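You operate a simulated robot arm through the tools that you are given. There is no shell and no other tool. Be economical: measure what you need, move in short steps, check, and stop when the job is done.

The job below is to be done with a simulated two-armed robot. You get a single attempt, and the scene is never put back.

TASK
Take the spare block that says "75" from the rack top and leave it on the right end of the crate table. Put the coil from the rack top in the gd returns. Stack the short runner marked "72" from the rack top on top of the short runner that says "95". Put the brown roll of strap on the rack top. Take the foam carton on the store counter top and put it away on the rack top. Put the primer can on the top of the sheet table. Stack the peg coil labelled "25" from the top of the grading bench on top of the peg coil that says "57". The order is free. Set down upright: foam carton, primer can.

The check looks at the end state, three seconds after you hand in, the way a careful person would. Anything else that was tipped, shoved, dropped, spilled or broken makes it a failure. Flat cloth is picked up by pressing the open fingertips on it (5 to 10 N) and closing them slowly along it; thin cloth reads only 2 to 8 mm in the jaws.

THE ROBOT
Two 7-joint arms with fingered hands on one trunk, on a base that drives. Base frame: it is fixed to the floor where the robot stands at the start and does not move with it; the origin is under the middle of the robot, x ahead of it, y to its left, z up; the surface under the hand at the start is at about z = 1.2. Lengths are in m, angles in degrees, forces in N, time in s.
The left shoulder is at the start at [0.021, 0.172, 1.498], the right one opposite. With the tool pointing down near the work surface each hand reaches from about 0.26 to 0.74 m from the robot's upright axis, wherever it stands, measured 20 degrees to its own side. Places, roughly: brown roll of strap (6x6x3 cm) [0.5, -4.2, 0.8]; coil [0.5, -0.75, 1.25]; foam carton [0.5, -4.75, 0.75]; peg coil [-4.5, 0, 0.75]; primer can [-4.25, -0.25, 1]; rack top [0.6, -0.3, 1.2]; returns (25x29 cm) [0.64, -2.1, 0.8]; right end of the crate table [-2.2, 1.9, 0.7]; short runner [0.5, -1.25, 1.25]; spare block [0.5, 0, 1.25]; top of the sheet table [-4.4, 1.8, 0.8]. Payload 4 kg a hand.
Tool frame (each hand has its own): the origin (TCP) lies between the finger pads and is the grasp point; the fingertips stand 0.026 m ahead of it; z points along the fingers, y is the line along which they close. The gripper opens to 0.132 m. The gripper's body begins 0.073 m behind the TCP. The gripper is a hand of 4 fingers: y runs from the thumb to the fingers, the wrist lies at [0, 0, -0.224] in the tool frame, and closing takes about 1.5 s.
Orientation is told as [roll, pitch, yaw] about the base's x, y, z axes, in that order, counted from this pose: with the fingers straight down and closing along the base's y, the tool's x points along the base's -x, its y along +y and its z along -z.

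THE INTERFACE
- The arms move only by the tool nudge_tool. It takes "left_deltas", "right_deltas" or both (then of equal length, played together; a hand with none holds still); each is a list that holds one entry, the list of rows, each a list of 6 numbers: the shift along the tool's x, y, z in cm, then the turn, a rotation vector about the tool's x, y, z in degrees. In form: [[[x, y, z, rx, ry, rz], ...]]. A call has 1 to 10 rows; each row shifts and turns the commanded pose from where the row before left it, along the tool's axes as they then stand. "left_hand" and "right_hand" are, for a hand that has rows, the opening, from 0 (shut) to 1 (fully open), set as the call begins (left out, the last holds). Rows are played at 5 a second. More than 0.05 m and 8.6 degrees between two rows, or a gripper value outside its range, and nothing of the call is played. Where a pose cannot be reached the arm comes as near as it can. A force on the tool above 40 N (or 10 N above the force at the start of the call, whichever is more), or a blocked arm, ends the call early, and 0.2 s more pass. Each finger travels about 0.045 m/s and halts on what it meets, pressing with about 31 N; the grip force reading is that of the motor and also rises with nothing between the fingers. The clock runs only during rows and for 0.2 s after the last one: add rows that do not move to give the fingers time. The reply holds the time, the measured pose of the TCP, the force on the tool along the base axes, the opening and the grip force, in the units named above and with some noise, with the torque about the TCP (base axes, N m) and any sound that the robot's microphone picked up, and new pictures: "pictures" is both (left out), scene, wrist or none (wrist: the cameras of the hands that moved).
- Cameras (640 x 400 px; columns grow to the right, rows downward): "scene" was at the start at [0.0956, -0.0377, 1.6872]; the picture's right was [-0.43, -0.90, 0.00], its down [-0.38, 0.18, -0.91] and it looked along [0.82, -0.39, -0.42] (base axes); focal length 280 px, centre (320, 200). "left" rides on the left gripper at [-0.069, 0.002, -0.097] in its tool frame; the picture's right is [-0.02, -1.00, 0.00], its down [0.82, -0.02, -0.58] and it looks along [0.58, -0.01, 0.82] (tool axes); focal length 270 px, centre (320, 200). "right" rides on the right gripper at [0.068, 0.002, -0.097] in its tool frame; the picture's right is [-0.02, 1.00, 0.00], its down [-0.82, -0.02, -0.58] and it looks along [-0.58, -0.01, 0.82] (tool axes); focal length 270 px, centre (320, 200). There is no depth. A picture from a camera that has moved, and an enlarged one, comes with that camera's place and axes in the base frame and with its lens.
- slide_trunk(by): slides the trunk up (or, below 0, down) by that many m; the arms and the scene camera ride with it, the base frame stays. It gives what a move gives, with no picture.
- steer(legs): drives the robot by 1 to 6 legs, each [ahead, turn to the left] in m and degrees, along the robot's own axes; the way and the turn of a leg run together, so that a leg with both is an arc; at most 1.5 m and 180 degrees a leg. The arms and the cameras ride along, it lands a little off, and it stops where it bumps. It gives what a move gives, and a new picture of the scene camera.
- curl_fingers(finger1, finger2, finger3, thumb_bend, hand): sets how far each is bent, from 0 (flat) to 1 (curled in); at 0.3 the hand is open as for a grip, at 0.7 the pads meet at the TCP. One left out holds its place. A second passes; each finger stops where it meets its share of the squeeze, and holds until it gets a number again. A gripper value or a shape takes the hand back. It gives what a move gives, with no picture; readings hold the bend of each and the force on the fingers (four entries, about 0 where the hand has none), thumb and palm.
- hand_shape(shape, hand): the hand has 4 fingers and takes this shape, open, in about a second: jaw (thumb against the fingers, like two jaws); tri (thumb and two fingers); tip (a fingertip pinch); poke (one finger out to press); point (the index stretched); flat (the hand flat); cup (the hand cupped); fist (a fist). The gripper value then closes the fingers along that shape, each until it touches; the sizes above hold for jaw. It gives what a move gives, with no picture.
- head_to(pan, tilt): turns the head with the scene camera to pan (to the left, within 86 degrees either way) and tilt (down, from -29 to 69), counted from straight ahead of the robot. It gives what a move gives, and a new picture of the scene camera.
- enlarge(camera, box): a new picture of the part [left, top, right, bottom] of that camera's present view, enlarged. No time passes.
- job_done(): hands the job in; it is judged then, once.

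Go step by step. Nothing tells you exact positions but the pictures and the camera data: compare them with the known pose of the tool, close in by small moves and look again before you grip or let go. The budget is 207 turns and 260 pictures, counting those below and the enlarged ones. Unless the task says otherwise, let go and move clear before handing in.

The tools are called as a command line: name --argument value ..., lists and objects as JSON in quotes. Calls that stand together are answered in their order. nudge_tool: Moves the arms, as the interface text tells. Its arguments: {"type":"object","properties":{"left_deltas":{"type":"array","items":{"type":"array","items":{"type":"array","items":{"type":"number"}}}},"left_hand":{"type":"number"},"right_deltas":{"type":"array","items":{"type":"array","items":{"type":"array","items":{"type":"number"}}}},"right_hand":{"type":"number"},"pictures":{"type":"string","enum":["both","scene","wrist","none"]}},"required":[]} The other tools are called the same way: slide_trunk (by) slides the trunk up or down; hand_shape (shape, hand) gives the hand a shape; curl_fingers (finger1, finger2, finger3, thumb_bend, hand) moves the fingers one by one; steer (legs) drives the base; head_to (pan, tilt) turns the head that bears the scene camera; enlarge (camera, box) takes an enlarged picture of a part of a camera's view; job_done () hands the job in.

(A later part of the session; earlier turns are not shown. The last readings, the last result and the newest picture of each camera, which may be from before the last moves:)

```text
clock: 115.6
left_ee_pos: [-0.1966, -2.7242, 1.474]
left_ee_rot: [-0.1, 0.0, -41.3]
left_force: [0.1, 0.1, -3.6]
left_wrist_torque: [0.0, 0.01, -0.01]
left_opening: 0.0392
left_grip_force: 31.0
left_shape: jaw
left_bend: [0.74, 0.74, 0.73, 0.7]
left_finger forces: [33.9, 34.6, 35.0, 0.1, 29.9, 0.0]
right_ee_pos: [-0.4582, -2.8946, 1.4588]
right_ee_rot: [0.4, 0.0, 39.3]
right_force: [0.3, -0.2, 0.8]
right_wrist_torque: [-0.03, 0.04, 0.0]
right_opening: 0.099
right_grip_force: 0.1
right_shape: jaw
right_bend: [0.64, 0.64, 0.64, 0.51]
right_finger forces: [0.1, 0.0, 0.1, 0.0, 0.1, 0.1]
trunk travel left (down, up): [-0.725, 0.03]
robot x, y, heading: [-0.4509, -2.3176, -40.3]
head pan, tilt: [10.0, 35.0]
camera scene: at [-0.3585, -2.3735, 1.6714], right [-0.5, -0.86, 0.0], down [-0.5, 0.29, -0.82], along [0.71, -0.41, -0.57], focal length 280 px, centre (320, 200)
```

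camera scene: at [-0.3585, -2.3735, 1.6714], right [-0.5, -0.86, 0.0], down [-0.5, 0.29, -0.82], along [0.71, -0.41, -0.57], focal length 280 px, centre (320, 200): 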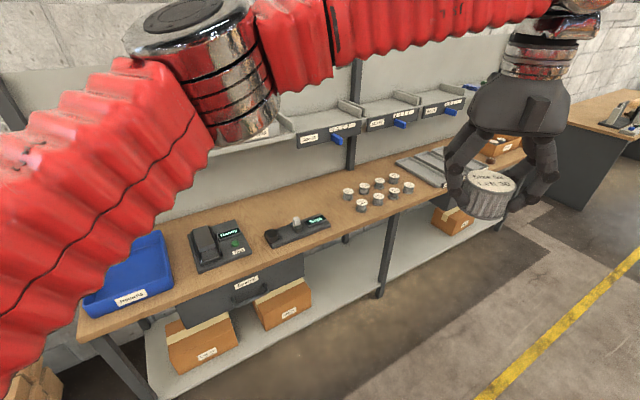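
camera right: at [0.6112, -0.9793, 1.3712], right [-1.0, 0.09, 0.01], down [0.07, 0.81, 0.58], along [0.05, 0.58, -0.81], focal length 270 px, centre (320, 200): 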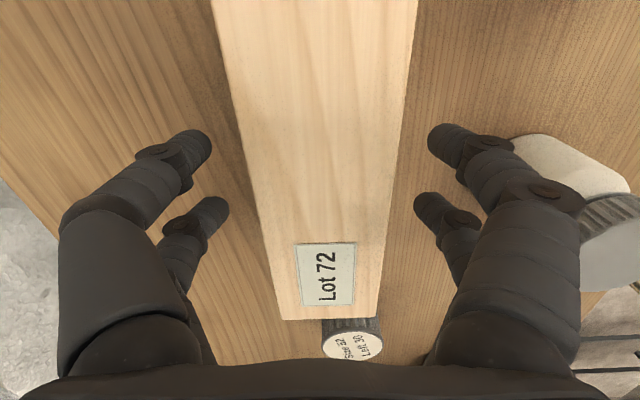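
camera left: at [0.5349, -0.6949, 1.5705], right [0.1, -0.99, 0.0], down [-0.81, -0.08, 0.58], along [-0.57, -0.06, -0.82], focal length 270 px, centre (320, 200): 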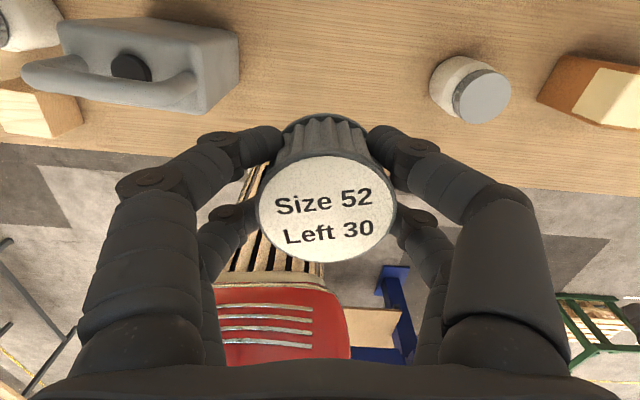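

enlarge --camera "scene" --box '[80, 200, 260, 320]'

enlarge --camera "scene" --box '[260, 80, 480, 260]'

steer --legs '[[0.2, 0], [0, 40]]'

```text
3.33 times, centred on (170, 260) of scene
camera zoom: at [-0.3585, -2.3735, 1.6714], right [-0.5, -0.86, 0.0], down [-0.5, 0.29, -0.82], along [0.71, -0.41, -0.57], focal length 934 px, centre (820, 0)
```

zoom: 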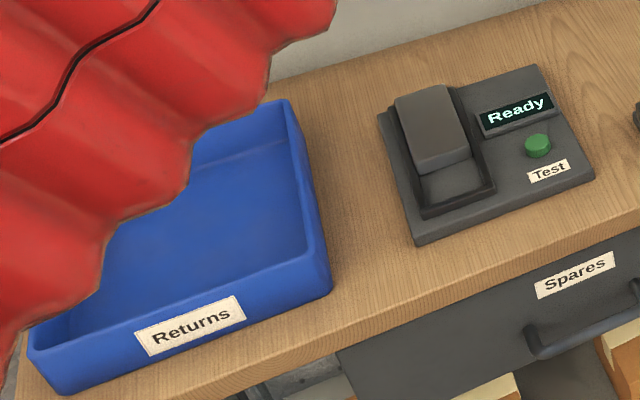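

```text
2.22 times, centred on (370, 170) of scene
camera zoom: at [-0.3585, -2.3735, 1.6714], right [-0.5, -0.86, 0.0], down [-0.5, 0.29, -0.82], along [0.71, -0.41, -0.57], focal length 622 px, centre (209, 267)
```

zoom: 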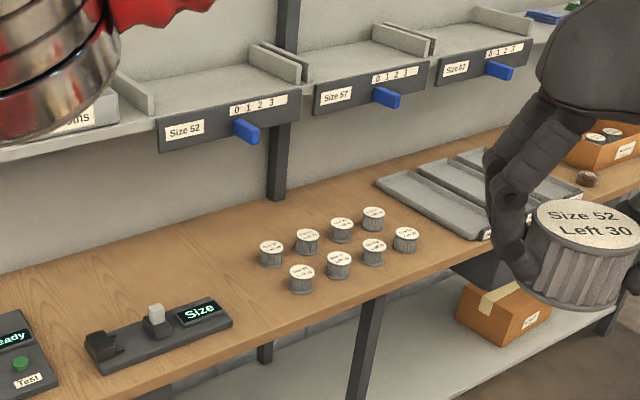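

```text
clock: 119.5
left_ee_pos: [0.1565, -2.6018, 1.4758]
left_ee_rot: [0.2, 0.1, -1.7]
left_force: [0.7, 0.1, -3.5]
left_wrist_torque: [-0.01, -0.02, 0.0]
left_opening: 0.0392
left_grip_force: 30.8
left_shape: jaw
left_bend: [0.73, 0.74, 0.73, 0.7]
left_finger forces: [34.0, 35.3, 34.8, 0.0, 31.5, 0.0]
right_ee_pos: [0.0674, -2.9, 1.4606]
right_ee_rot: [0.4, -0.2, 79.1]
right_force: [-0.1, -0.2, 0.2]
right_wrist_torque: [-0.01, 0.0, -0.01]
right_opening: 0.0988
right_grip_force: 0.2
right_shape: jaw
right_bend: [0.64, 0.64, 0.64, 0.51]
right_finger forces: [0.0, 0.1, 0.0, 0.0, 0.1, 0.0]
trunk travel left (down, up): [-0.725, 0.03]
robot x, y, heading: [-0.2878, -2.4824, -1.1]
head pan, tilt: [10.0, 35.0]
stopped in leg 2: the robot was blocked; the commanded pose is now the measured one
camera scene: at [-0.1912, -2.4722, 1.6715], right [0.16, -0.99, 0.0], down [-0.57, -0.09, -0.82], along [0.81, 0.13, -0.57], focal length 280 px, centre (320, 200)
```

scene: 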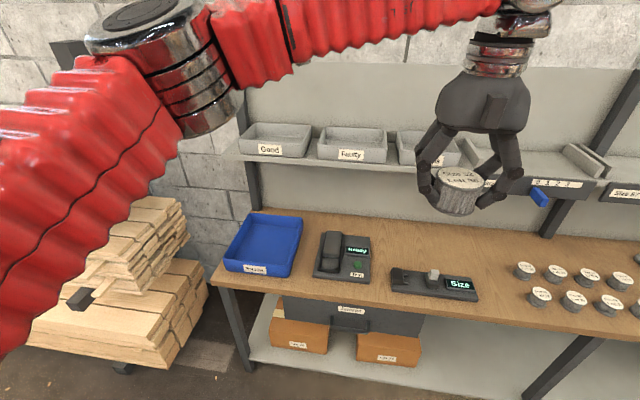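

The blue tray is labelled "Returns", centred near (0.65,-2.09). I drive closer, then lower the trunk.

steer --legs '[[0, 40], [0.3, 0], [0, -40]]'

slide_trunk --by -0.33

head_to --pan 15 --tilt 35

```text
clock: 125.7
left_ee_pos: [0.3903, -2.4164, 1.4772]
left_ee_rot: [0.1, -0.1, -2.2]
left_force: [0.0, 0.5, -3.8]
left_wrist_torque: [0.04, -0.01, 0.01]
left_opening: 0.0388
left_grip_force: 30.9
left_shape: jaw
left_bend: [0.74, 0.74, 0.73, 0.7]
left_finger forces: [33.3, 34.3, 35.2, 0.1, 31.3, 0.0]
right_ee_pos: [0.2989, -2.7132, 1.4594]
right_ee_rot: [0.4, -0.2, 78.4]
right_force: [-0.8, -0.4, 0.1]
right_wrist_torque: [-0.01, -0.02, 0.0]
right_opening: 0.0991
right_grip_force: 0.1
right_shape: jaw
right_bend: [0.64, 0.64, 0.64, 0.51]
right_finger forces: [0.0, 0.0, 0.1, 0.0, 0.0, 0.0]
trunk travel left (down, up): [-0.725, 0.03]
robot x, y, heading: [-0.057, -2.2833, -1.3]
head pan, tilt: [10.0, 35.0]
camera scene: at [0.044, -2.2694, 1.6716], right [0.15, -0.99, 0.0], down [-0.57, -0.09, -0.82], along [0.81, 0.12, -0.57], focal length 280 px, centre (320, 200)
```

scene: 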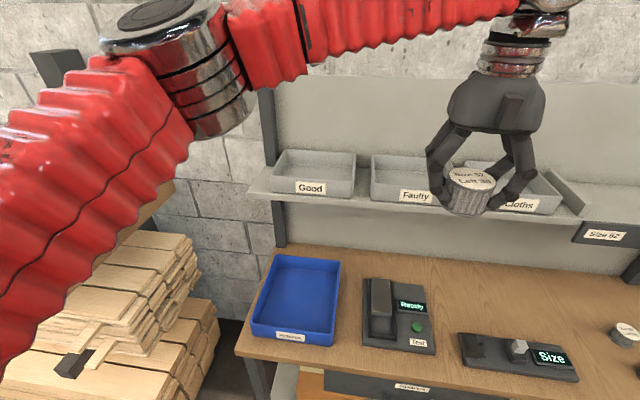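

```text
clock: 129.0
left_ee_pos: [0.3899, -2.4166, 1.1468]
left_ee_rot: [0.1, -0.1, -2.3]
left_force: [-0.2, 0.1, -3.3]
left_wrist_torque: [0.01, -0.04, 0.05]
left_opening: 0.0388
left_grip_force: 31.3
left_shape: jaw
left_bend: [0.74, 0.74, 0.73, 0.7]
left_finger forces: [33.5, 34.4, 34.9, 0.1, 31.3, 0.0]
right_ee_pos: [0.2991, -2.7126, 1.1323]
right_ee_rot: [0.3, -0.2, 78.5]
right_force: [0.7, -0.6, 0.2]
right_wrist_torque: [0.01, -0.03, 0.01]
right_opening: 0.0987
right_grip_force: 0.1
right_shape: jaw
right_bend: [0.64, 0.64, 0.64, 0.51]
right_finger forces: [0.0, 0.0, 0.0, 0.1, 0.1, 0.1]
trunk travel left (down, up): [-0.395, 0.36]
robot x, y, heading: [-0.0549, -2.284, -1.6]
head pan, tilt: [10.0, 35.0]
```

```text
clock: 129.6
left_ee_pos: [0.3922, -2.4166, 1.1459]
left_ee_rot: [0.1, -0.1, -2.2]
left_force: [-0.3, -0.4, -4.0]
left_wrist_torque: [-0.02, -0.03, -0.01]
left_opening: 0.0387
left_grip_force: 31.2
left_shape: jaw
left_bend: [0.74, 0.74, 0.73, 0.7]
left_finger forces: [33.5, 34.6, 35.1, 0.0, 31.3, 0.0]
right_ee_pos: [0.2989, -2.7125, 1.1309]
right_ee_rot: [0.4, -0.2, 78.5]
right_force: [0.1, -0.2, -0.3]
right_wrist_torque: [0.04, 0.03, 0.01]
right_opening: 0.099
right_grip_force: 0.1
right_shape: jaw
right_bend: [0.64, 0.64, 0.64, 0.51]
right_finger forces: [0.0, 0.0, 0.0, 0.1, 0.0, 0.0]
trunk travel left (down, up): [-0.395, 0.36]
robot x, y, heading: [-0.0533, -2.2804, -1.5]
head pan, tilt: [15.0, 35.0]
camera scene: at [0.0717, -2.2627, 1.3403], right [0.23, -0.97, 0.0], down [-0.56, -0.13, -0.82], along [0.8, 0.19, -0.57], focal length 280 px, centre (320, 200)
```

scene: 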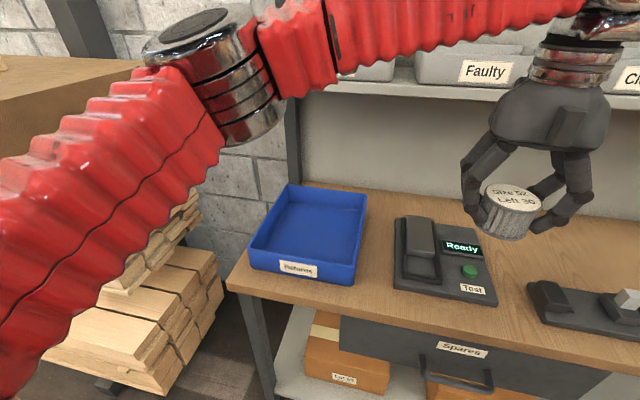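

nudge_tool --left_deltas '[[[-2.5, 3.9, 0, 0, 0, 0], [-2.5, 3.9, 0, 0, 0, 0], [-2.5, 3.9, 0, 0, 0, 0], [-2.5, 3.9, 0, 0, 0, 0], [-2.5, 3.9, 0, 0, 0, 0], [-2.5, 3.9, 0, 0, 0, 0], [-2.5, 3.9, 0, 0, 0, 0], [-2.5, 3.9, 0, 0, 0, 0], [0, 0, 4, 0, 0, 0], [0, 0, 4, 0, 0, 0]]]' --pictures "scene"

```text
clock: 131.8
left_ee_pos: [0.6044, -2.1112, 1.0668]
left_ee_rot: [0.0, 0.0, -2.1]
left_force: [0.6, -0.3, -3.4]
left_wrist_torque: [0.03, 0.01, 0.01]
left_opening: 0.0384
left_grip_force: 30.8
left_shape: jaw
left_bend: [0.74, 0.74, 0.73, 0.7]
left_finger forces: [33.5, 33.5, 35.2, 0.0, 30.8, 0.0]
right_ee_pos: [0.2984, -2.7128, 1.1294]
right_ee_rot: [0.4, 0.0, 78.5]
right_force: [-0.1, 0.4, 0.0]
right_wrist_torque: [0.01, 0.02, 0.01]
right_opening: 0.0992
right_grip_force: 0.1
right_shape: jaw
right_bend: [0.64, 0.64, 0.64, 0.51]
right_finger forces: [0.0, 0.1, 0.0, 0.0, 0.0, 0.0]
trunk travel left (down, up): [-0.395, 0.36]
robot x, y, heading: [-0.0564, -2.2819, -1.6]
head pan, tilt: [15.0, 35.0]
camera scene: at [0.0724, -2.2621, 1.3402], right [0.23, -0.97, 0.0], down [-0.56, -0.13, -0.82], along [0.8, 0.19, -0.57], focal length 280 px, centre (320, 200)
```

scene: 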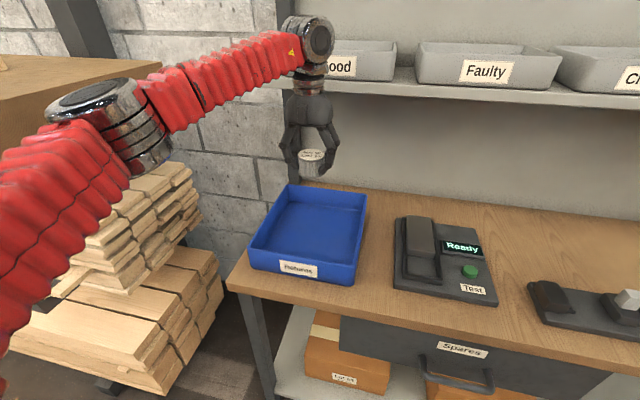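

nudge_tool --left_deltas '[[[0, 0, 4, 0, 0, 0], [0, 0, 4, 0, 0, 0], [0, 0, 4, 0, 0, 0], [0, 0, 4, 0, 0, 0], [0, 0, 3.5, 0, 0, 0], [0, 0, 1, 0, 0, 0], [0, 0, 0, 0, 0, 0]]]' --pictures "none"

nudge_tool --left_deltas '[[[0, 0, 0.5, 0, 0, 0], [0, 0, 0.5, 0, 0, 0], [0, 0, 0.4, 0, 0, 0], [0, 0, 0.4, 0, 0, 0], [0, 0, 0.4, 0, 0, 0], [0, 0, 0, 0, 0, 0]]]' --pictures "both"

```text
clock: 133.4
left_ee_pos: [0.6032, -2.1113, 0.8615]
left_ee_rot: [0.1, 0.0, -2.2]
left_force: [0.5, -0.1, -3.6]
left_wrist_torque: [0.02, -0.03, 0.02]
left_opening: 0.0387
left_grip_force: 30.2
left_shape: jaw
left_bend: [0.74, 0.74, 0.73, 0.7]
left_finger forces: [33.4, 33.6, 35.3, 0.0, 30.8, 0.0]
right_ee_pos: [0.2994, -2.7136, 1.1293]
right_ee_rot: [0.5, -0.2, 78.5]
right_force: [-0.9, 0.7, 0.2]
right_wrist_torque: [-0.02, 0.03, -0.01]
right_opening: 0.099
right_grip_force: 0.0
right_shape: jaw
right_bend: [0.64, 0.64, 0.64, 0.51]
right_finger forces: [0.0, 0.0, 0.0, 0.0, 0.0, 0.1]
trunk travel left (down, up): [-0.395, 0.36]
robot x, y, heading: [-0.0525, -2.2788, -1.4]
head pan, tilt: [15.0, 35.0]
```

```text
clock: 134.8
left_ee_pos: [0.604, -2.1122, 0.8433]
left_ee_rot: [0.1, -0.2, -2.2]
left_force: [0.3, 0.4, 9.4]
left_wrist_torque: [-0.1, 0.07, 0.01]
left_opening: 0.0389
left_grip_force: 30.9
left_shape: jaw
left_bend: [0.74, 0.74, 0.73, 0.7]
left_finger forces: [34.3, 34.9, 35.2, 0.0, 32.0, 0.0]
right_ee_pos: [0.2989, -2.713, 1.1299]
right_ee_rot: [0.4, -0.2, 78.5]
right_force: [-0.3, -0.9, 0.1]
right_wrist_torque: [0.02, -0.01, -0.02]
right_opening: 0.0988
right_grip_force: 0.1
right_shape: jaw
right_bend: [0.64, 0.64, 0.64, 0.51]
right_finger forces: [0.1, 0.0, 0.0, 0.0, 0.0, 0.0]
trunk travel left (down, up): [-0.395, 0.36]
robot x, y, heading: [-0.0583, -2.2783, -1.1]
head pan, tilt: [15.0, 35.0]
camera scene: at [0.0704, -2.2626, 1.3406], right [0.23, -0.97, 0.0], down [-0.56, -0.13, -0.82], along [0.8, 0.19, -0.57], focal length 280 px, centre (320, 200)
camera left: at [0.6708, -2.1135, 0.9391], right [-0.01, -1.0, 0.0], down [-0.82, 0.01, 0.57], along [-0.57, 0.01, -0.82], focal length 270 px, centre (320, 200)
```

scene: 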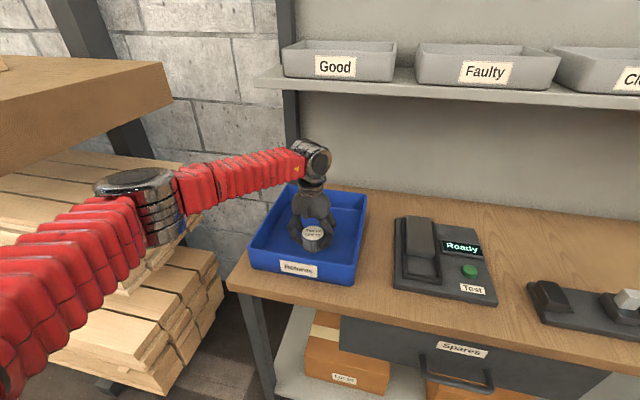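
left: 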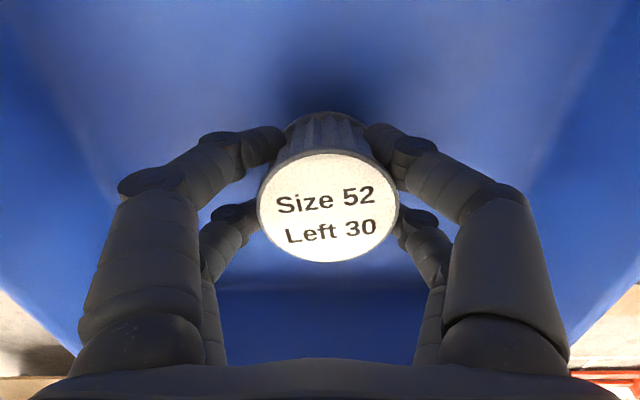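

Coil touches the tray floor. I open and lift out, retracting the left arm.

nudge_tool --left_deltas '[[[0, 0, -0.1, 0, 0, 0], [0, 0, 0, 0, 0, 0], [0, 0, 0, 0, 0, 0], [0, 0, 0, 0, 0, 0], [0, 0, 0, 0, 0, 0]]]' --left_hand 0.85 --pictures "none"

nudge_tool --left_deltas '[[[0, 0, -3, 0, 0, 0], [0, 0, -4, 0, 0, 0], [0, 0, -4, 0, 0, 0], [0, 0, -5, 0, 0, 0], [0, 0, -5, 0, 0, 0], [0, 0, -5, 0, 0, 0], [5, 0, 0, 0, 0, 0], [5, 0, 0, 0, 0, 0], [5, 0, 0, 0, 0, 0], [5, 0, 0, 0, 0, 0]]]' --pictures "both"

```text
clock: 136.0
left_ee_pos: [0.6023, -2.1123, 0.8411]
left_ee_rot: [0.1, -0.1, -2.2]
left_force: [-0.2, 0.0, 0.0]
left_wrist_torque: [0.01, 0.0, 0.0]
left_opening: 0.112
left_grip_force: 0.1
left_shape: jaw
left_bend: [0.54, 0.54, 0.54, 0.38]
left_finger forces: [0.1, 0.0, 0.1, 0.0, 0.0, 0.0]
right_ee_pos: [0.2986, -2.7136, 1.1321]
right_ee_rot: [0.4, -0.2, 78.5]
right_force: [0.2, -0.5, -0.2]
right_wrist_torque: [-0.03, -0.03, 0.0]
right_opening: 0.099
right_grip_force: 0.0
right_shape: jaw
right_bend: [0.64, 0.64, 0.64, 0.51]
right_finger forces: [0.1, 0.0, 0.1, 0.0, 0.0, 0.0]
trunk travel left (down, up): [-0.395, 0.36]
robot x, y, heading: [-0.0546, -2.2824, -1.5]
head pan, tilt: [15.0, 35.0]
```

```text
clock: 138.2
left_ee_pos: [0.4042, -2.1053, 1.0998]
left_ee_rot: [0.1, -0.1, -2.2]
left_force: [0.0, -0.3, 0.4]
left_wrist_torque: [-0.02, -0.02, -0.01]
left_opening: 0.1121
left_grip_force: 0.0
left_shape: jaw
left_bend: [0.54, 0.54, 0.54, 0.38]
left_finger forces: [0.0, 0.0, 0.1, 0.1, 0.1, 0.0]
right_ee_pos: [0.2985, -2.7125, 1.1318]
right_ee_rot: [0.3, -0.2, 78.5]
right_force: [-0.2, -0.4, 0.2]
right_wrist_torque: [0.04, -0.02, 0.01]
right_opening: 0.0991
right_grip_force: 0.0
right_shape: jaw
right_bend: [0.64, 0.64, 0.64, 0.51]
right_finger forces: [0.1, 0.1, 0.0, 0.0, 0.0, 0.1]
trunk travel left (down, up): [-0.395, 0.36]
robot x, y, heading: [-0.0533, -2.2849, -1.5]
head pan, tilt: [15.0, 35.0]
camera scene: at [0.0706, -2.2625, 1.3405], right [0.23, -0.97, 0.0], down [-0.56, -0.13, -0.82], along [0.8, 0.19, -0.57], focal length 280 px, centre (320, 200)
camera left: at [0.471, -2.106, 1.1968], right [-0.01, -1.0, 0.0], down [-0.82, 0.01, 0.58], along [-0.58, 0.01, -0.82], focal length 270 px, centre (320, 200)
```

scene: 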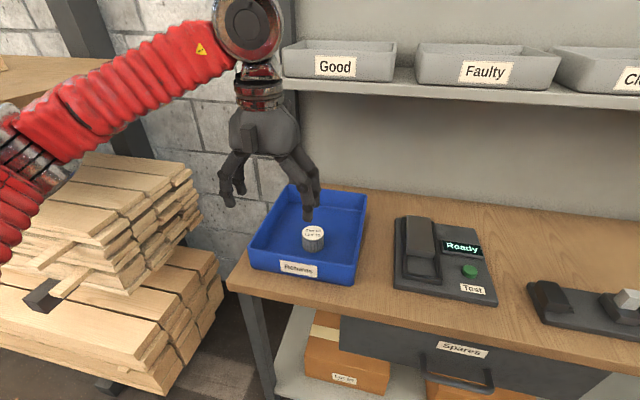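
left: 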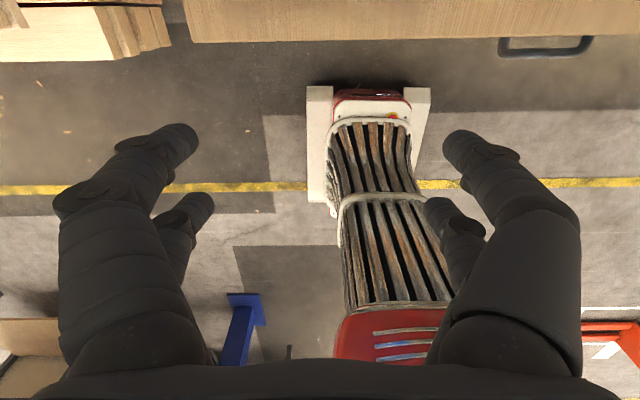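

Coil delivered. Next I back off, turn right, and head to the store counter.

steer --legs '[[-0.25, 0], [0, -89], [1.4, 0]]'

head_to --pan 30 --tilt 20

```text
clock: 143.0
left_ee_pos: [0.0647, -2.6049, 1.101]
left_ee_rot: [0.3, 0.0, -64.6]
left_force: [-0.1, -1.1, -0.2]
left_wrist_torque: [0.07, -0.05, -0.05]
left_opening: 0.1121
left_grip_force: 0.1
left_shape: jaw
left_bend: [0.54, 0.54, 0.54, 0.38]
left_finger forces: [0.0, 0.0, 0.1, 0.0, 0.0, 0.0]
right_ee_pos: [-0.5244, -2.7932, 1.1288]
right_ee_rot: [0.4, -0.2, 16.0]
right_force: [-1.0, 0.4, 0.3]
right_wrist_torque: [0.07, -0.01, 0.02]
right_opening: 0.0989
right_grip_force: 0.0
right_shape: jaw
right_bend: [0.64, 0.64, 0.64, 0.51]
right_finger forces: [0.0, 0.0, 0.1, 0.0, 0.0, 0.1]
trunk travel left (down, up): [-0.395, 0.36]
robot x, y, heading: [-0.2538, -2.2525, -66.5]
head pan, tilt: [15.0, 35.0]
stopped in leg 2: the robot was blocked; the commanded pose is now the measured one
camera scene: at [-0.1839, -2.3588, 1.3402], right [-0.78, -0.63, 0.0], down [-0.36, 0.45, -0.82], along [0.51, -0.64, -0.57], focal length 280 px, centre (320, 200)
```

scene: 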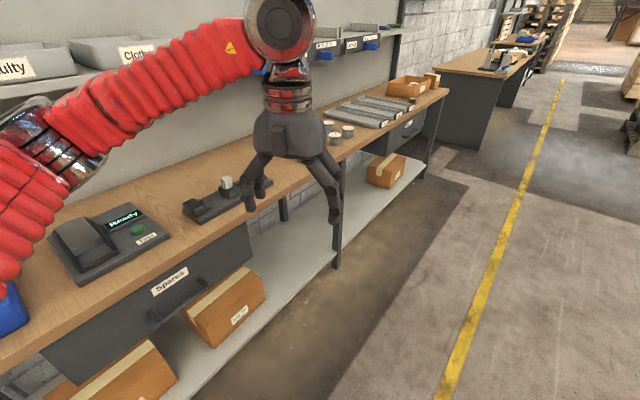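

```text
clock: 143.8
left_ee_pos: [0.0676, -2.6024, 1.1021]
left_ee_rot: [0.1, -0.1, -64.7]
left_force: [-0.7, 0.2, -0.5]
left_wrist_torque: [-0.05, 0.0, 0.0]
left_opening: 0.1122
left_grip_force: 0.0
left_shape: jaw
left_bend: [0.54, 0.54, 0.54, 0.38]
left_finger forces: [0.1, 0.1, 0.0, 0.0, 0.1, 0.0]
right_ee_pos: [-0.5213, -2.79, 1.1314]
right_ee_rot: [0.3, -0.2, 16.1]
right_force: [-1.0, -0.7, -0.2]
right_wrist_torque: [-0.02, 0.0, 0.01]
right_opening: 0.0987
right_grip_force: 0.0
right_shape: jaw
right_bend: [0.64, 0.64, 0.64, 0.51]
right_finger forces: [0.0, 0.1, 0.0, 0.0, 0.0, 0.1]
trunk travel left (down, up): [-0.395, 0.36]
robot x, y, heading: [-0.2526, -2.2497, -66.2]
head pan, tilt: [30.0, 20.0]
camera scene: at [-0.1618, -2.3422, 1.3642], right [-0.59, -0.81, 0.0], down [-0.28, 0.2, -0.94], along [0.76, -0.55, -0.34], focal length 280 px, centre (320, 200)
```

scene: 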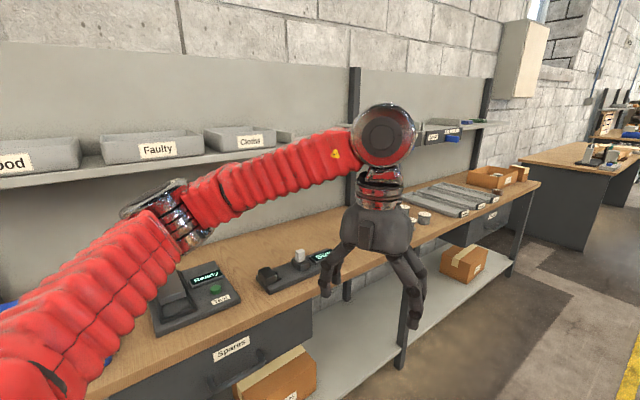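

steer --legs '[[0.15, -10], [0, -14], [1.2, 0]]'

```text
clock: 151.8
left_ee_pos: [-0.0629, -4.034, 1.1003]
left_ee_rot: [0.2, -0.1, -88.9]
left_force: [0.3, 0.5, -0.2]
left_wrist_torque: [0.03, -0.01, 0.0]
left_opening: 0.1122
left_grip_force: 0.1
left_shape: jaw
left_bend: [0.54, 0.54, 0.54, 0.38]
left_finger forces: [0.0, 0.0, 0.0, 0.0, 0.0, 0.0]
right_ee_pos: [-0.676, -3.9629, 1.1319]
right_ee_rot: [0.3, -0.1, -8.2]
right_force: [0.0, -0.2, 0.0]
right_wrist_torque: [0.0, -0.01, -0.02]
right_opening: 0.0988
right_grip_force: 0.0
right_shape: jaw
right_bend: [0.64, 0.64, 0.64, 0.51]
right_finger forces: [0.0, 0.0, 0.1, 0.0, 0.1, 0.1]
trunk travel left (down, up): [-0.395, 0.36]
robot x, y, heading: [-0.2111, -3.581, -90.6]
head pan, tilt: [30.0, 20.0]
camera scene: at [-0.1623, -3.702, 1.3642], right [-0.87, -0.49, 0.0], down [-0.17, 0.3, -0.94], along [0.46, -0.82, -0.34], focal length 280 px, centre (320, 200)
```

scene: 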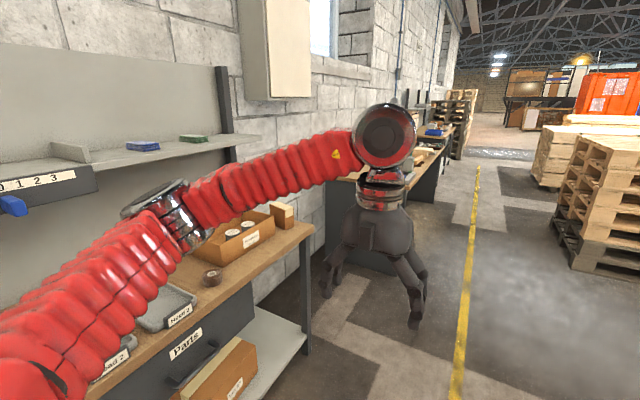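

I can see the brown roll near (0.53,-4.21) and a small carton at the bench end. I look closer.

enlarge --camera "scene" --box '[180, 180, 320, 300]'

steer --legs '[[0.5, 0]]'

head_to --pan 50 --tilt 25

```text
3.33 times, centred on (250, 240) of scene
camera zoom: at [-0.1623, -3.702, 1.3642], right [-0.87, -0.49, 0.0], down [-0.17, 0.3, -0.94], along [0.46, -0.82, -0.34], focal length 934 px, centre (553, 67)
```

zoom: 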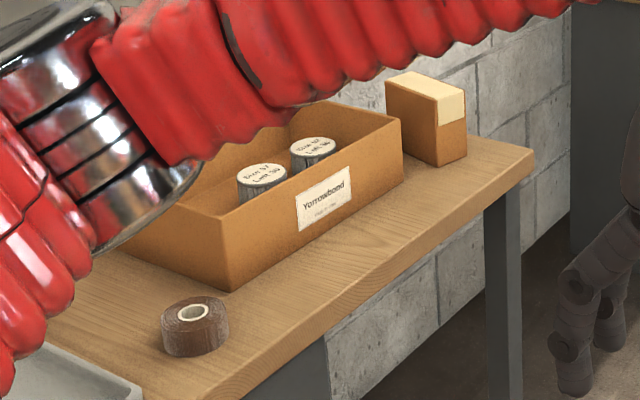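

```text
clock: 154.8
left_ee_pos: [-0.0659, -4.5338, 1.0995]
left_ee_rot: [0.1, 0.0, -88.7]
left_force: [0.5, 0.2, -0.5]
left_wrist_torque: [-0.01, 0.0, 0.02]
left_opening: 0.112
left_grip_force: 0.1
left_shape: jaw
left_bend: [0.54, 0.54, 0.54, 0.38]
left_finger forces: [0.1, 0.1, 0.1, 0.1, 0.0, 0.0]
right_ee_pos: [-0.6806, -4.4652, 1.1318]
right_ee_rot: [0.3, -0.1, -8.0]
right_force: [0.1, -0.3, -0.8]
right_wrist_torque: [-0.03, -0.01, 0.01]
right_opening: 0.0991
right_grip_force: 0.0
right_shape: jaw
right_bend: [0.64, 0.64, 0.64, 0.51]
right_finger forces: [0.1, 0.1, 0.0, 0.0, 0.0, 0.0]
trunk travel left (down, up): [-0.395, 0.36]
robot x, y, heading: [-0.2157, -4.0791, -90.4]
head pan, tilt: [30.0, 20.0]
camera scene: at [-0.1667, -4.2013, 1.3641], right [-0.87, -0.49, 0.0], down [-0.17, 0.3, -0.94], along [0.46, -0.82, -0.34], focal length 280 px, centre (320, 200)
```

scene: 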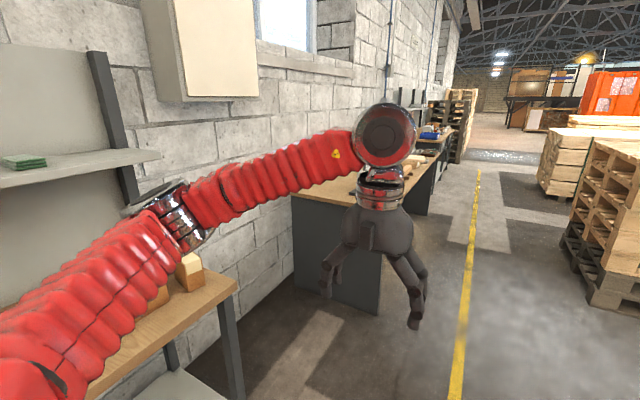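

```text
clock: 155.6
left_ee_pos: [-0.0665, -4.5328, 1.1016]
left_ee_rot: [0.1, 0.0, -88.7]
left_force: [1.0, 0.8, 0.4]
left_wrist_torque: [0.01, 0.0, -0.02]
left_opening: 0.1122
left_grip_force: 0.0
left_shape: jaw
left_bend: [0.54, 0.54, 0.54, 0.38]
left_finger forces: [0.0, 0.1, 0.0, 0.1, 0.0, 0.0]
right_ee_pos: [-0.6796, -4.4624, 1.1335]
right_ee_rot: [0.3, 0.0, -8.1]
right_force: [0.0, 0.3, 0.6]
right_wrist_torque: [0.0, -0.04, -0.01]
right_opening: 0.099
right_grip_force: 0.0
right_shape: jaw
right_bend: [0.64, 0.64, 0.64, 0.51]
right_finger forces: [0.1, 0.0, 0.1, 0.1, 0.0, 0.0]
trunk travel left (down, up): [-0.395, 0.36]
robot x, y, heading: [-0.2161, -4.0803, -90.5]
head pan, tilt: [50.0, 25.0]
camera scene: at [-0.1426, -4.1793, 1.3562], right [-0.65, -0.76, 0.0], down [-0.32, 0.28, -0.91], along [0.69, -0.59, -0.42], focal length 280 px, centre (320, 200)
```

scene: 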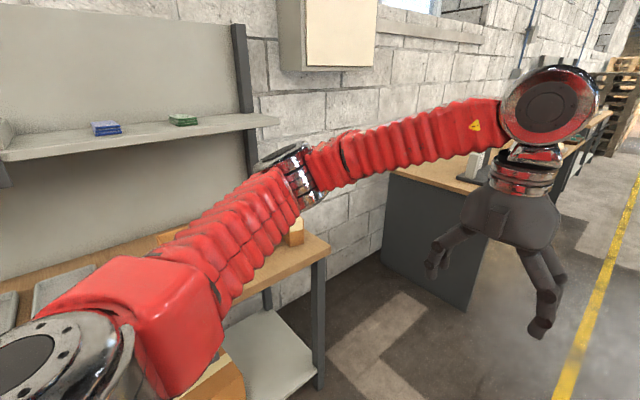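

steer --legs '[[0.3, 0], [0, 90]]'

head_to --pan 0 --tilt 35

```text
clock: 160.7
left_ee_pos: [0.2614, -4.4375, 1.1018]
left_ee_rot: [-0.2, 0.1, -23.7]
left_force: [-0.2, 1.4, -0.5]
left_wrist_torque: [-0.09, 0.01, 0.01]
left_opening: 0.1122
left_grip_force: 0.1
left_shape: jaw
left_bend: [0.54, 0.54, 0.54, 0.38]
left_finger forces: [0.0, 0.1, 0.0, 0.1, 0.1, 0.0]
right_ee_pos: [-0.0607, -4.9651, 1.1335]
right_ee_rot: [0.3, -0.1, 57.0]
right_force: [0.5, 0.6, 1.0]
right_wrist_torque: [-0.04, 0.05, 0.02]
right_opening: 0.0991
right_grip_force: 0.0
right_shape: jaw
right_bend: [0.64, 0.64, 0.64, 0.51]
right_finger forces: [0.0, 0.0, 0.0, 0.0, 0.0, 0.1]
trunk travel left (down, up): [-0.395, 0.36]
robot x, y, heading: [-0.2421, -4.4299, -23.2]
head pan, tilt: [50.0, 25.0]
stopped in leg 2: the robot was blocked; the commanded pose is now the measured one
camera scene: at [-0.1194, -4.4039, 1.3559], right [0.45, -0.89, 0.0], down [-0.38, -0.19, -0.9], along [0.81, 0.41, -0.43], focal length 280 px, centre (320, 200)
```

scene: 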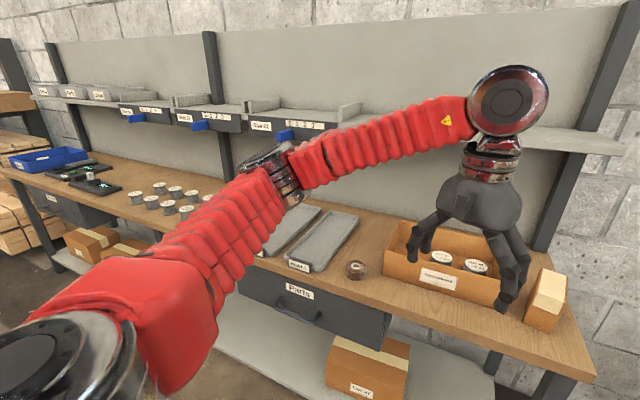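

```text
clock: 161.8
left_ee_pos: [0.2577, -4.4403, 1.1028]
left_ee_rot: [0.1, 0.0, -23.9]
left_force: [0.1, 0.0, -0.8]
left_wrist_torque: [-0.01, 0.02, 0.01]
left_opening: 0.1122
left_grip_force: 0.0
left_shape: jaw
left_bend: [0.54, 0.54, 0.54, 0.38]
left_finger forces: [0.0, 0.0, 0.0, 0.1, 0.1, 0.1]
right_ee_pos: [-0.0623, -4.9684, 1.1332]
right_ee_rot: [0.3, -0.1, 57.0]
right_force: [-0.4, 0.2, -0.3]
right_wrist_torque: [0.03, 0.02, 0.0]
right_opening: 0.0992
right_grip_force: 0.1
right_shape: jaw
right_bend: [0.64, 0.64, 0.64, 0.51]
right_finger forces: [0.0, 0.0, 0.0, 0.0, 0.0, 0.0]
trunk travel left (down, up): [-0.395, 0.36]
robot x, y, heading: [-0.241, -4.4325, -23.2]
head pan, tilt: [0.0, 35.0]
camera scene: at [-0.1226, -4.4833, 1.3404], right [-0.39, -0.92, 0.0], down [-0.53, 0.23, -0.82], along [0.75, -0.32, -0.57], focal length 280 px, centre (320, 200)
```

scene: 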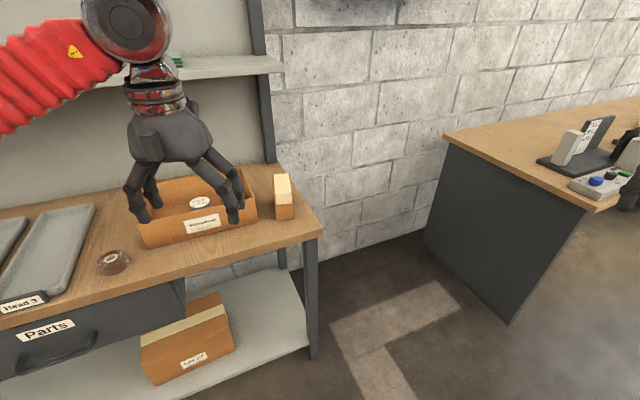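

steer --legs '[[0.1, 0], [0, 23]]'

enlarge --camera "scene" --box '[160, 140, 420, 320]'

```text
clock: 164.3
left_ee_pos: [0.314, -4.2817, 1.1023]
left_ee_rot: [0.1, 0.0, -0.6]
left_force: [-0.2, 0.2, 0.4]
left_wrist_torque: [0.03, 0.0, -0.01]
left_opening: 0.1121
left_grip_force: 0.0
left_shape: jaw
left_bend: [0.54, 0.54, 0.54, 0.38]
left_finger forces: [0.1, 0.0, 0.0, 0.1, 0.0, 0.0]
right_ee_pos: [0.2262, -4.8941, 1.1341]
right_ee_rot: [0.5, -0.2, 80.2]
right_force: [-0.4, 0.1, 0.1]
right_wrist_torque: [0.0, 0.0, 0.01]
right_opening: 0.0991
right_grip_force: 0.0
right_shape: jaw
right_bend: [0.64, 0.64, 0.64, 0.51]
right_finger forces: [0.0, 0.1, 0.1, 0.1, 0.0, 0.0]
trunk travel left (down, up): [-0.395, 0.36]
robot x, y, heading: [-0.1473, -4.4915, -0.1]
head pan, tilt: [0.0, 35.0]
camera scene: at [-0.0194, -4.4937, 1.3403], right [0.0, -1.0, 0.0], down [-0.57, 0.0, -0.82], along [0.82, 0.0, -0.57], focal length 280 px, centre (320, 200)
```

scene: 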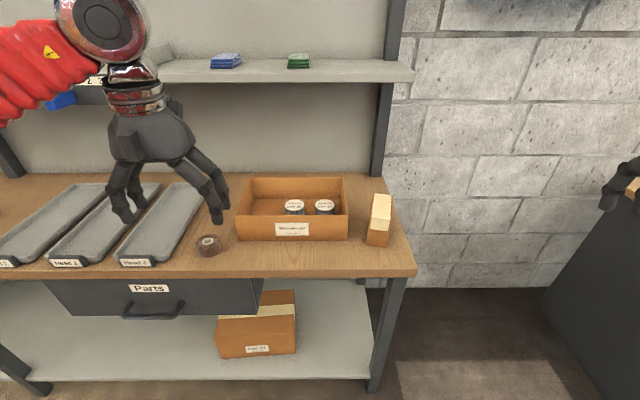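

```text
2.22 times, centred on (290, 230) of scene
camera zoom: at [-0.0194, -4.4937, 1.3403], right [0.0, -1.0, 0.0], down [-0.57, 0.0, -0.82], along [0.82, 0.0, -0.57], focal length 622 px, centre (387, 133)
```

zoom: 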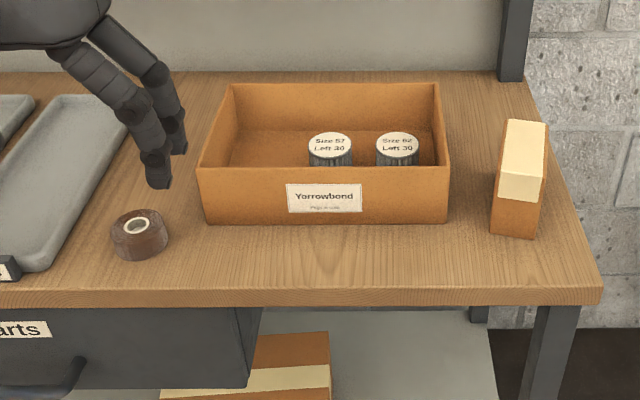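

head_to --pan -45 --tilt 25

enlarge --camera "scene" --box '[160, 80, 560, 320]'

```text
clock: 165.4
left_ee_pos: [0.3143, -4.2829, 1.1031]
left_ee_rot: [0.1, -0.1, -0.6]
left_force: [-0.1, -0.3, 1.1]
left_wrist_torque: [0.01, 0.0, 0.0]
left_opening: 0.1121
left_grip_force: 0.1
left_shape: jaw
left_bend: [0.54, 0.54, 0.54, 0.38]
left_finger forces: [0.0, 0.0, 0.0, 0.0, 0.0, 0.0]
right_ee_pos: [0.2261, -4.8938, 1.1339]
right_ee_rot: [0.3, -0.1, 80.2]
right_force: [0.4, 0.1, 0.4]
right_wrist_torque: [0.02, -0.01, 0.02]
right_opening: 0.0991
right_grip_force: 0.0
right_shape: jaw
right_bend: [0.64, 0.64, 0.64, 0.51]
right_finger forces: [0.0, 0.0, 0.1, 0.1, 0.1, 0.1]
trunk travel left (down, up): [-0.395, 0.36]
robot x, y, heading: [-0.149, -4.4969, 0.1]
head pan, tilt: [-45.0, 25.0]
camera scene: at [-0.0433, -4.5593, 1.3561], right [-0.71, -0.71, 0.0], down [-0.3, 0.3, -0.91], along [0.64, -0.64, -0.42], focal length 280 px, centre (320, 200)
```

scene: 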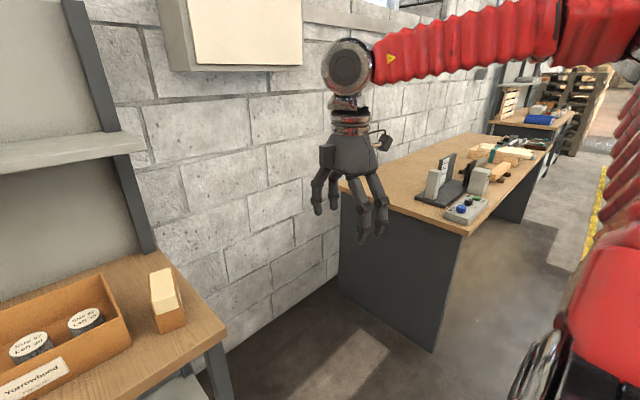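

```text
1.60 times, centred on (360, 200) of scene
camera zoom: at [-0.0433, -4.5593, 1.3561], right [-0.71, -0.71, 0.0], down [-0.3, 0.3, -0.91], along [0.64, -0.64, -0.42], focal length 448 px, centre (256, 200)
```

zoom: 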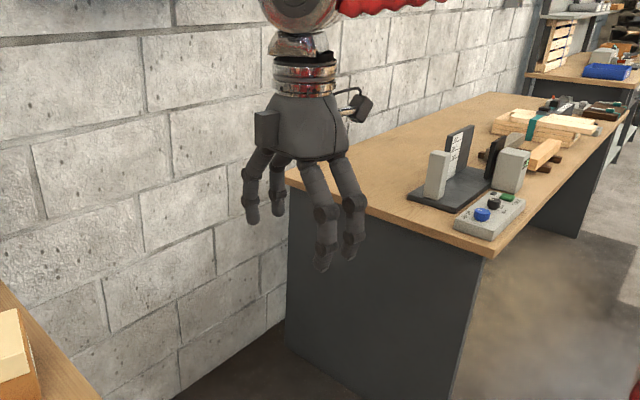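

Only this carton is there, so it's the foam carton. I move a bit closer and bring the right hand over it.

steer --legs '[[0.1, 0]]'

nudge_tool --right_deltas '[[[0, 0, 0, 0, 0, 8.5], [0, 0, 0, 0, 0, 8.5], [0, 0, 0, 0, 0, 8.5], [0, 0, 0, 0, 0, 8.5], [0, 0, 0, 0, 0, 8.5], [0, 0, 0, 0, 0, 8.5], [0, 0, 0, 0, 0, 8.5], [0, 0, 0, 0, 0, 8.5], [0, 0, 0, 0, 0, 8.5], [0, 0, 0, 0, 0, 8.5]]]' --pictures "none"

head_to --pan -5 --tilt 40

```text
clock: 166.6
left_ee_pos: [0.4163, -4.2832, 1.1026]
left_ee_rot: [0.1, 0.2, -0.6]
left_force: [1.5, 0.7, -0.5]
left_wrist_torque: [0.01, 0.06, -0.06]
left_opening: 0.1122
left_grip_force: 0.0
left_shape: jaw
left_bend: [0.54, 0.54, 0.54, 0.38]
left_finger forces: [0.0, 0.0, 0.0, 0.1, 0.0, 0.0]
right_ee_pos: [0.3282, -4.8943, 1.1325]
right_ee_rot: [0.5, -0.3, 80.1]
right_force: [0.3, 0.1, -0.3]
right_wrist_torque: [0.02, 0.03, -0.03]
right_opening: 0.0989
right_grip_force: 0.1
right_shape: jaw
right_bend: [0.64, 0.64, 0.64, 0.51]
right_finger forces: [0.1, 0.1, 0.0, 0.1, 0.1, 0.0]
trunk travel left (down, up): [-0.395, 0.36]
robot x, y, heading: [-0.0471, -4.4937, -0.2]
head pan, tilt: [-45.0, 25.0]
camera scene: at [0.0598, -4.5593, 1.3559], right [-0.71, -0.7, 0.0], down [-0.3, 0.3, -0.91], along [0.64, -0.64, -0.42], focal length 280 px, centre (320, 200)
```

scene: 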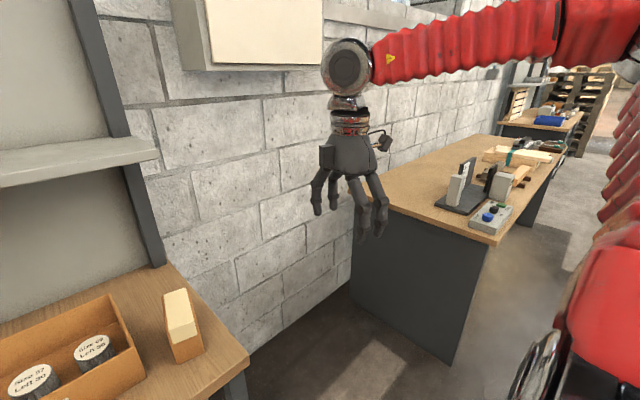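

```text
clock: 168.8
left_ee_pos: [0.4159, -4.2821, 1.1028]
left_ee_rot: [0.1, -0.1, -0.7]
left_force: [-0.8, 0.5, 0.2]
left_wrist_torque: [-0.04, -0.01, -0.01]
left_opening: 0.1123
left_grip_force: 0.0
left_shape: jaw
left_bend: [0.54, 0.54, 0.54, 0.38]
left_finger forces: [0.0, 0.0, 0.1, 0.1, 0.0, 0.0]
right_ee_pos: [0.3269, -4.894, 1.1347]
right_ee_rot: [0.2, 0.4, -5.0]
right_force: [0.1, -0.7, 0.1]
right_wrist_torque: [-0.03, 0.0, 0.03]
right_opening: 0.099
right_grip_force: 0.0
right_shape: jaw
right_bend: [0.64, 0.64, 0.64, 0.51]
right_finger forces: [0.0, 0.0, 0.0, 0.1, 0.0, 0.0]
trunk travel left (down, up): [-0.395, 0.36]
robot x, y, heading: [-0.0472, -4.4945, -0.1]
head pan, tilt: [-45.0, 25.0]
```

```text
clock: 169.9
left_ee_pos: [0.415, -4.283, 1.1048]
left_ee_rot: [0.1, 0.0, -0.6]
left_force: [0.8, -0.3, 0.5]
left_wrist_torque: [-0.01, 0.03, -0.04]
left_opening: 0.112
left_grip_force: 0.0
left_shape: jaw
left_bend: [0.54, 0.54, 0.54, 0.38]
left_finger forces: [0.0, 0.1, 0.1, 0.1, 0.1, 0.0]
right_ee_pos: [0.3261, -4.8946, 1.1333]
right_ee_rot: [0.2, 0.2, -4.8]
right_force: [0.4, 0.0, -0.4]
right_wrist_torque: [-0.01, 0.0, -0.01]
right_opening: 0.0992
right_grip_force: 0.0
right_shape: jaw
right_bend: [0.64, 0.64, 0.64, 0.51]
right_finger forces: [0.0, 0.0, 0.0, 0.0, 0.0, 0.0]
trunk travel left (down, up): [-0.395, 0.36]
robot x, y, heading: [-0.0471, -4.4949, -0.2]
head pan, tilt: [-5.0, 40.0]
camera scene: at [0.0772, -4.5017, 1.3328], right [-0.09, -1.0, 0.0], down [-0.64, 0.06, -0.77], along [0.76, -0.07, -0.64], focal length 280 px, centre (320, 200)
```

scene: 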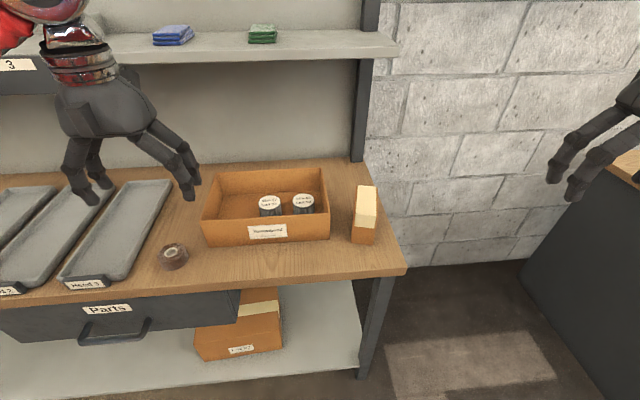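

nudge_tool --right_deltas '[[[-2.87, 3.19, 0, 0, 0, 0], [-2.87, 3.19, 0, 0, 0, 0], [-2.87, 3.19, 0, 0, 0, 0], [-2.87, 3.19, 0, 0, 0, 0], [-2.87, 3.19, 0, 0, 0, 0], [-2.87, 3.19, 0, 0, 0, 0], [-2.87, 3.19, 0, 0, 0, 0], [-2.87, 3.19, 0, 0, 0, 0], [0, 0, 0, 0, 0, 7]]]' --left_deltas '[[[-1.3, 1.03, 0, 0, 0, 0], [-1.3, 1.03, 0, 0, 0, 0], [-1.3, 1.03, 0, 0, 0, 0], [-1.3, 1.03, 0, 0, 0, 0], [-1.3, 1.03, 0, 0, 0, 0], [-1.3, 1.03, 0, 0, 0, 0], [-1.3, 1.03, 0, 0, 0, 0], [-1.3, 1.03, 0, 0, 0, 0], [0, 0, 0, 0, 0, 0]]]' --pictures "wrist"

```text
clock: 171.9
left_ee_pos: [0.5201, -4.2016, 1.103]
left_ee_rot: [0.1, 0.0, -0.7]
left_force: [0.3, 0.0, -0.2]
left_wrist_torque: [-0.02, 0.01, -0.01]
left_opening: 0.1122
left_grip_force: 0.1
left_shape: jaw
left_bend: [0.54, 0.54, 0.54, 0.38]
left_finger forces: [0.0, 0.0, 0.1, 0.0, 0.1, 0.0]
right_ee_pos: [0.5319, -4.7055, 1.131]
right_ee_rot: [0.2, 0.4, -11.9]
right_force: [0.1, 0.0, 0.2]
right_wrist_torque: [0.02, 0.03, 0.03]
right_opening: 0.0988
right_grip_force: 0.1
right_shape: jaw
right_bend: [0.64, 0.64, 0.64, 0.51]
right_finger forces: [0.1, 0.0, 0.0, 0.0, 0.2, 0.1]
right hand out of reach, approached as far as the arm can: row 7, 8
trunk travel left (down, up): [-0.395, 0.36]
robot x, y, heading: [-0.0432, -4.4941, 0.1]
head pan, tilt: [-5.0, 40.0]
camera right: at [0.4662, -4.6902, 1.2277], right [0.23, 0.97, 0.0], down [0.8, -0.19, 0.57], along [0.56, -0.13, -0.82], focal length 270 px, centre (320, 200)
camera left: at [0.5883, -4.2012, 1.1995], right [0.01, -1.0, 0.0], down [-0.82, -0.01, 0.58], along [-0.58, -0.01, -0.82], focal length 270 px, centre (320, 200)
```

right: 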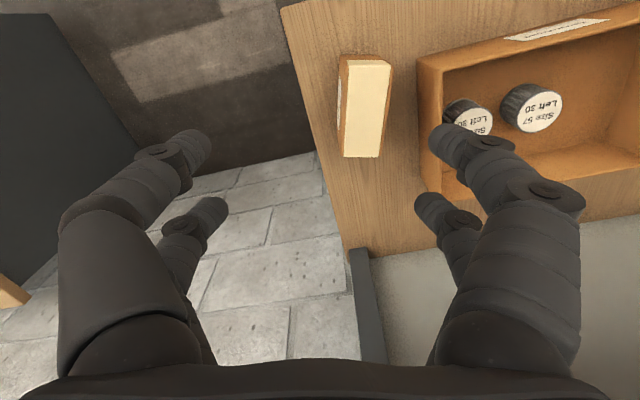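
left: 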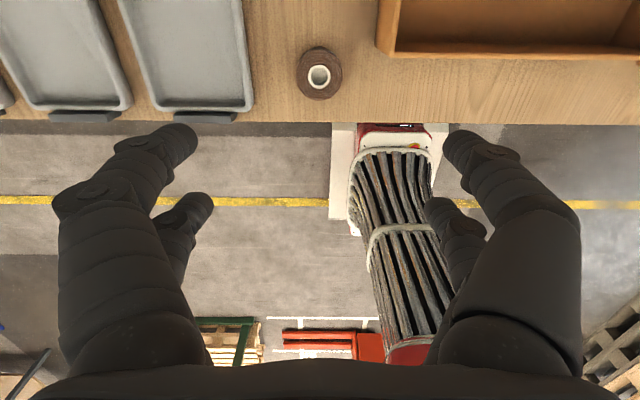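

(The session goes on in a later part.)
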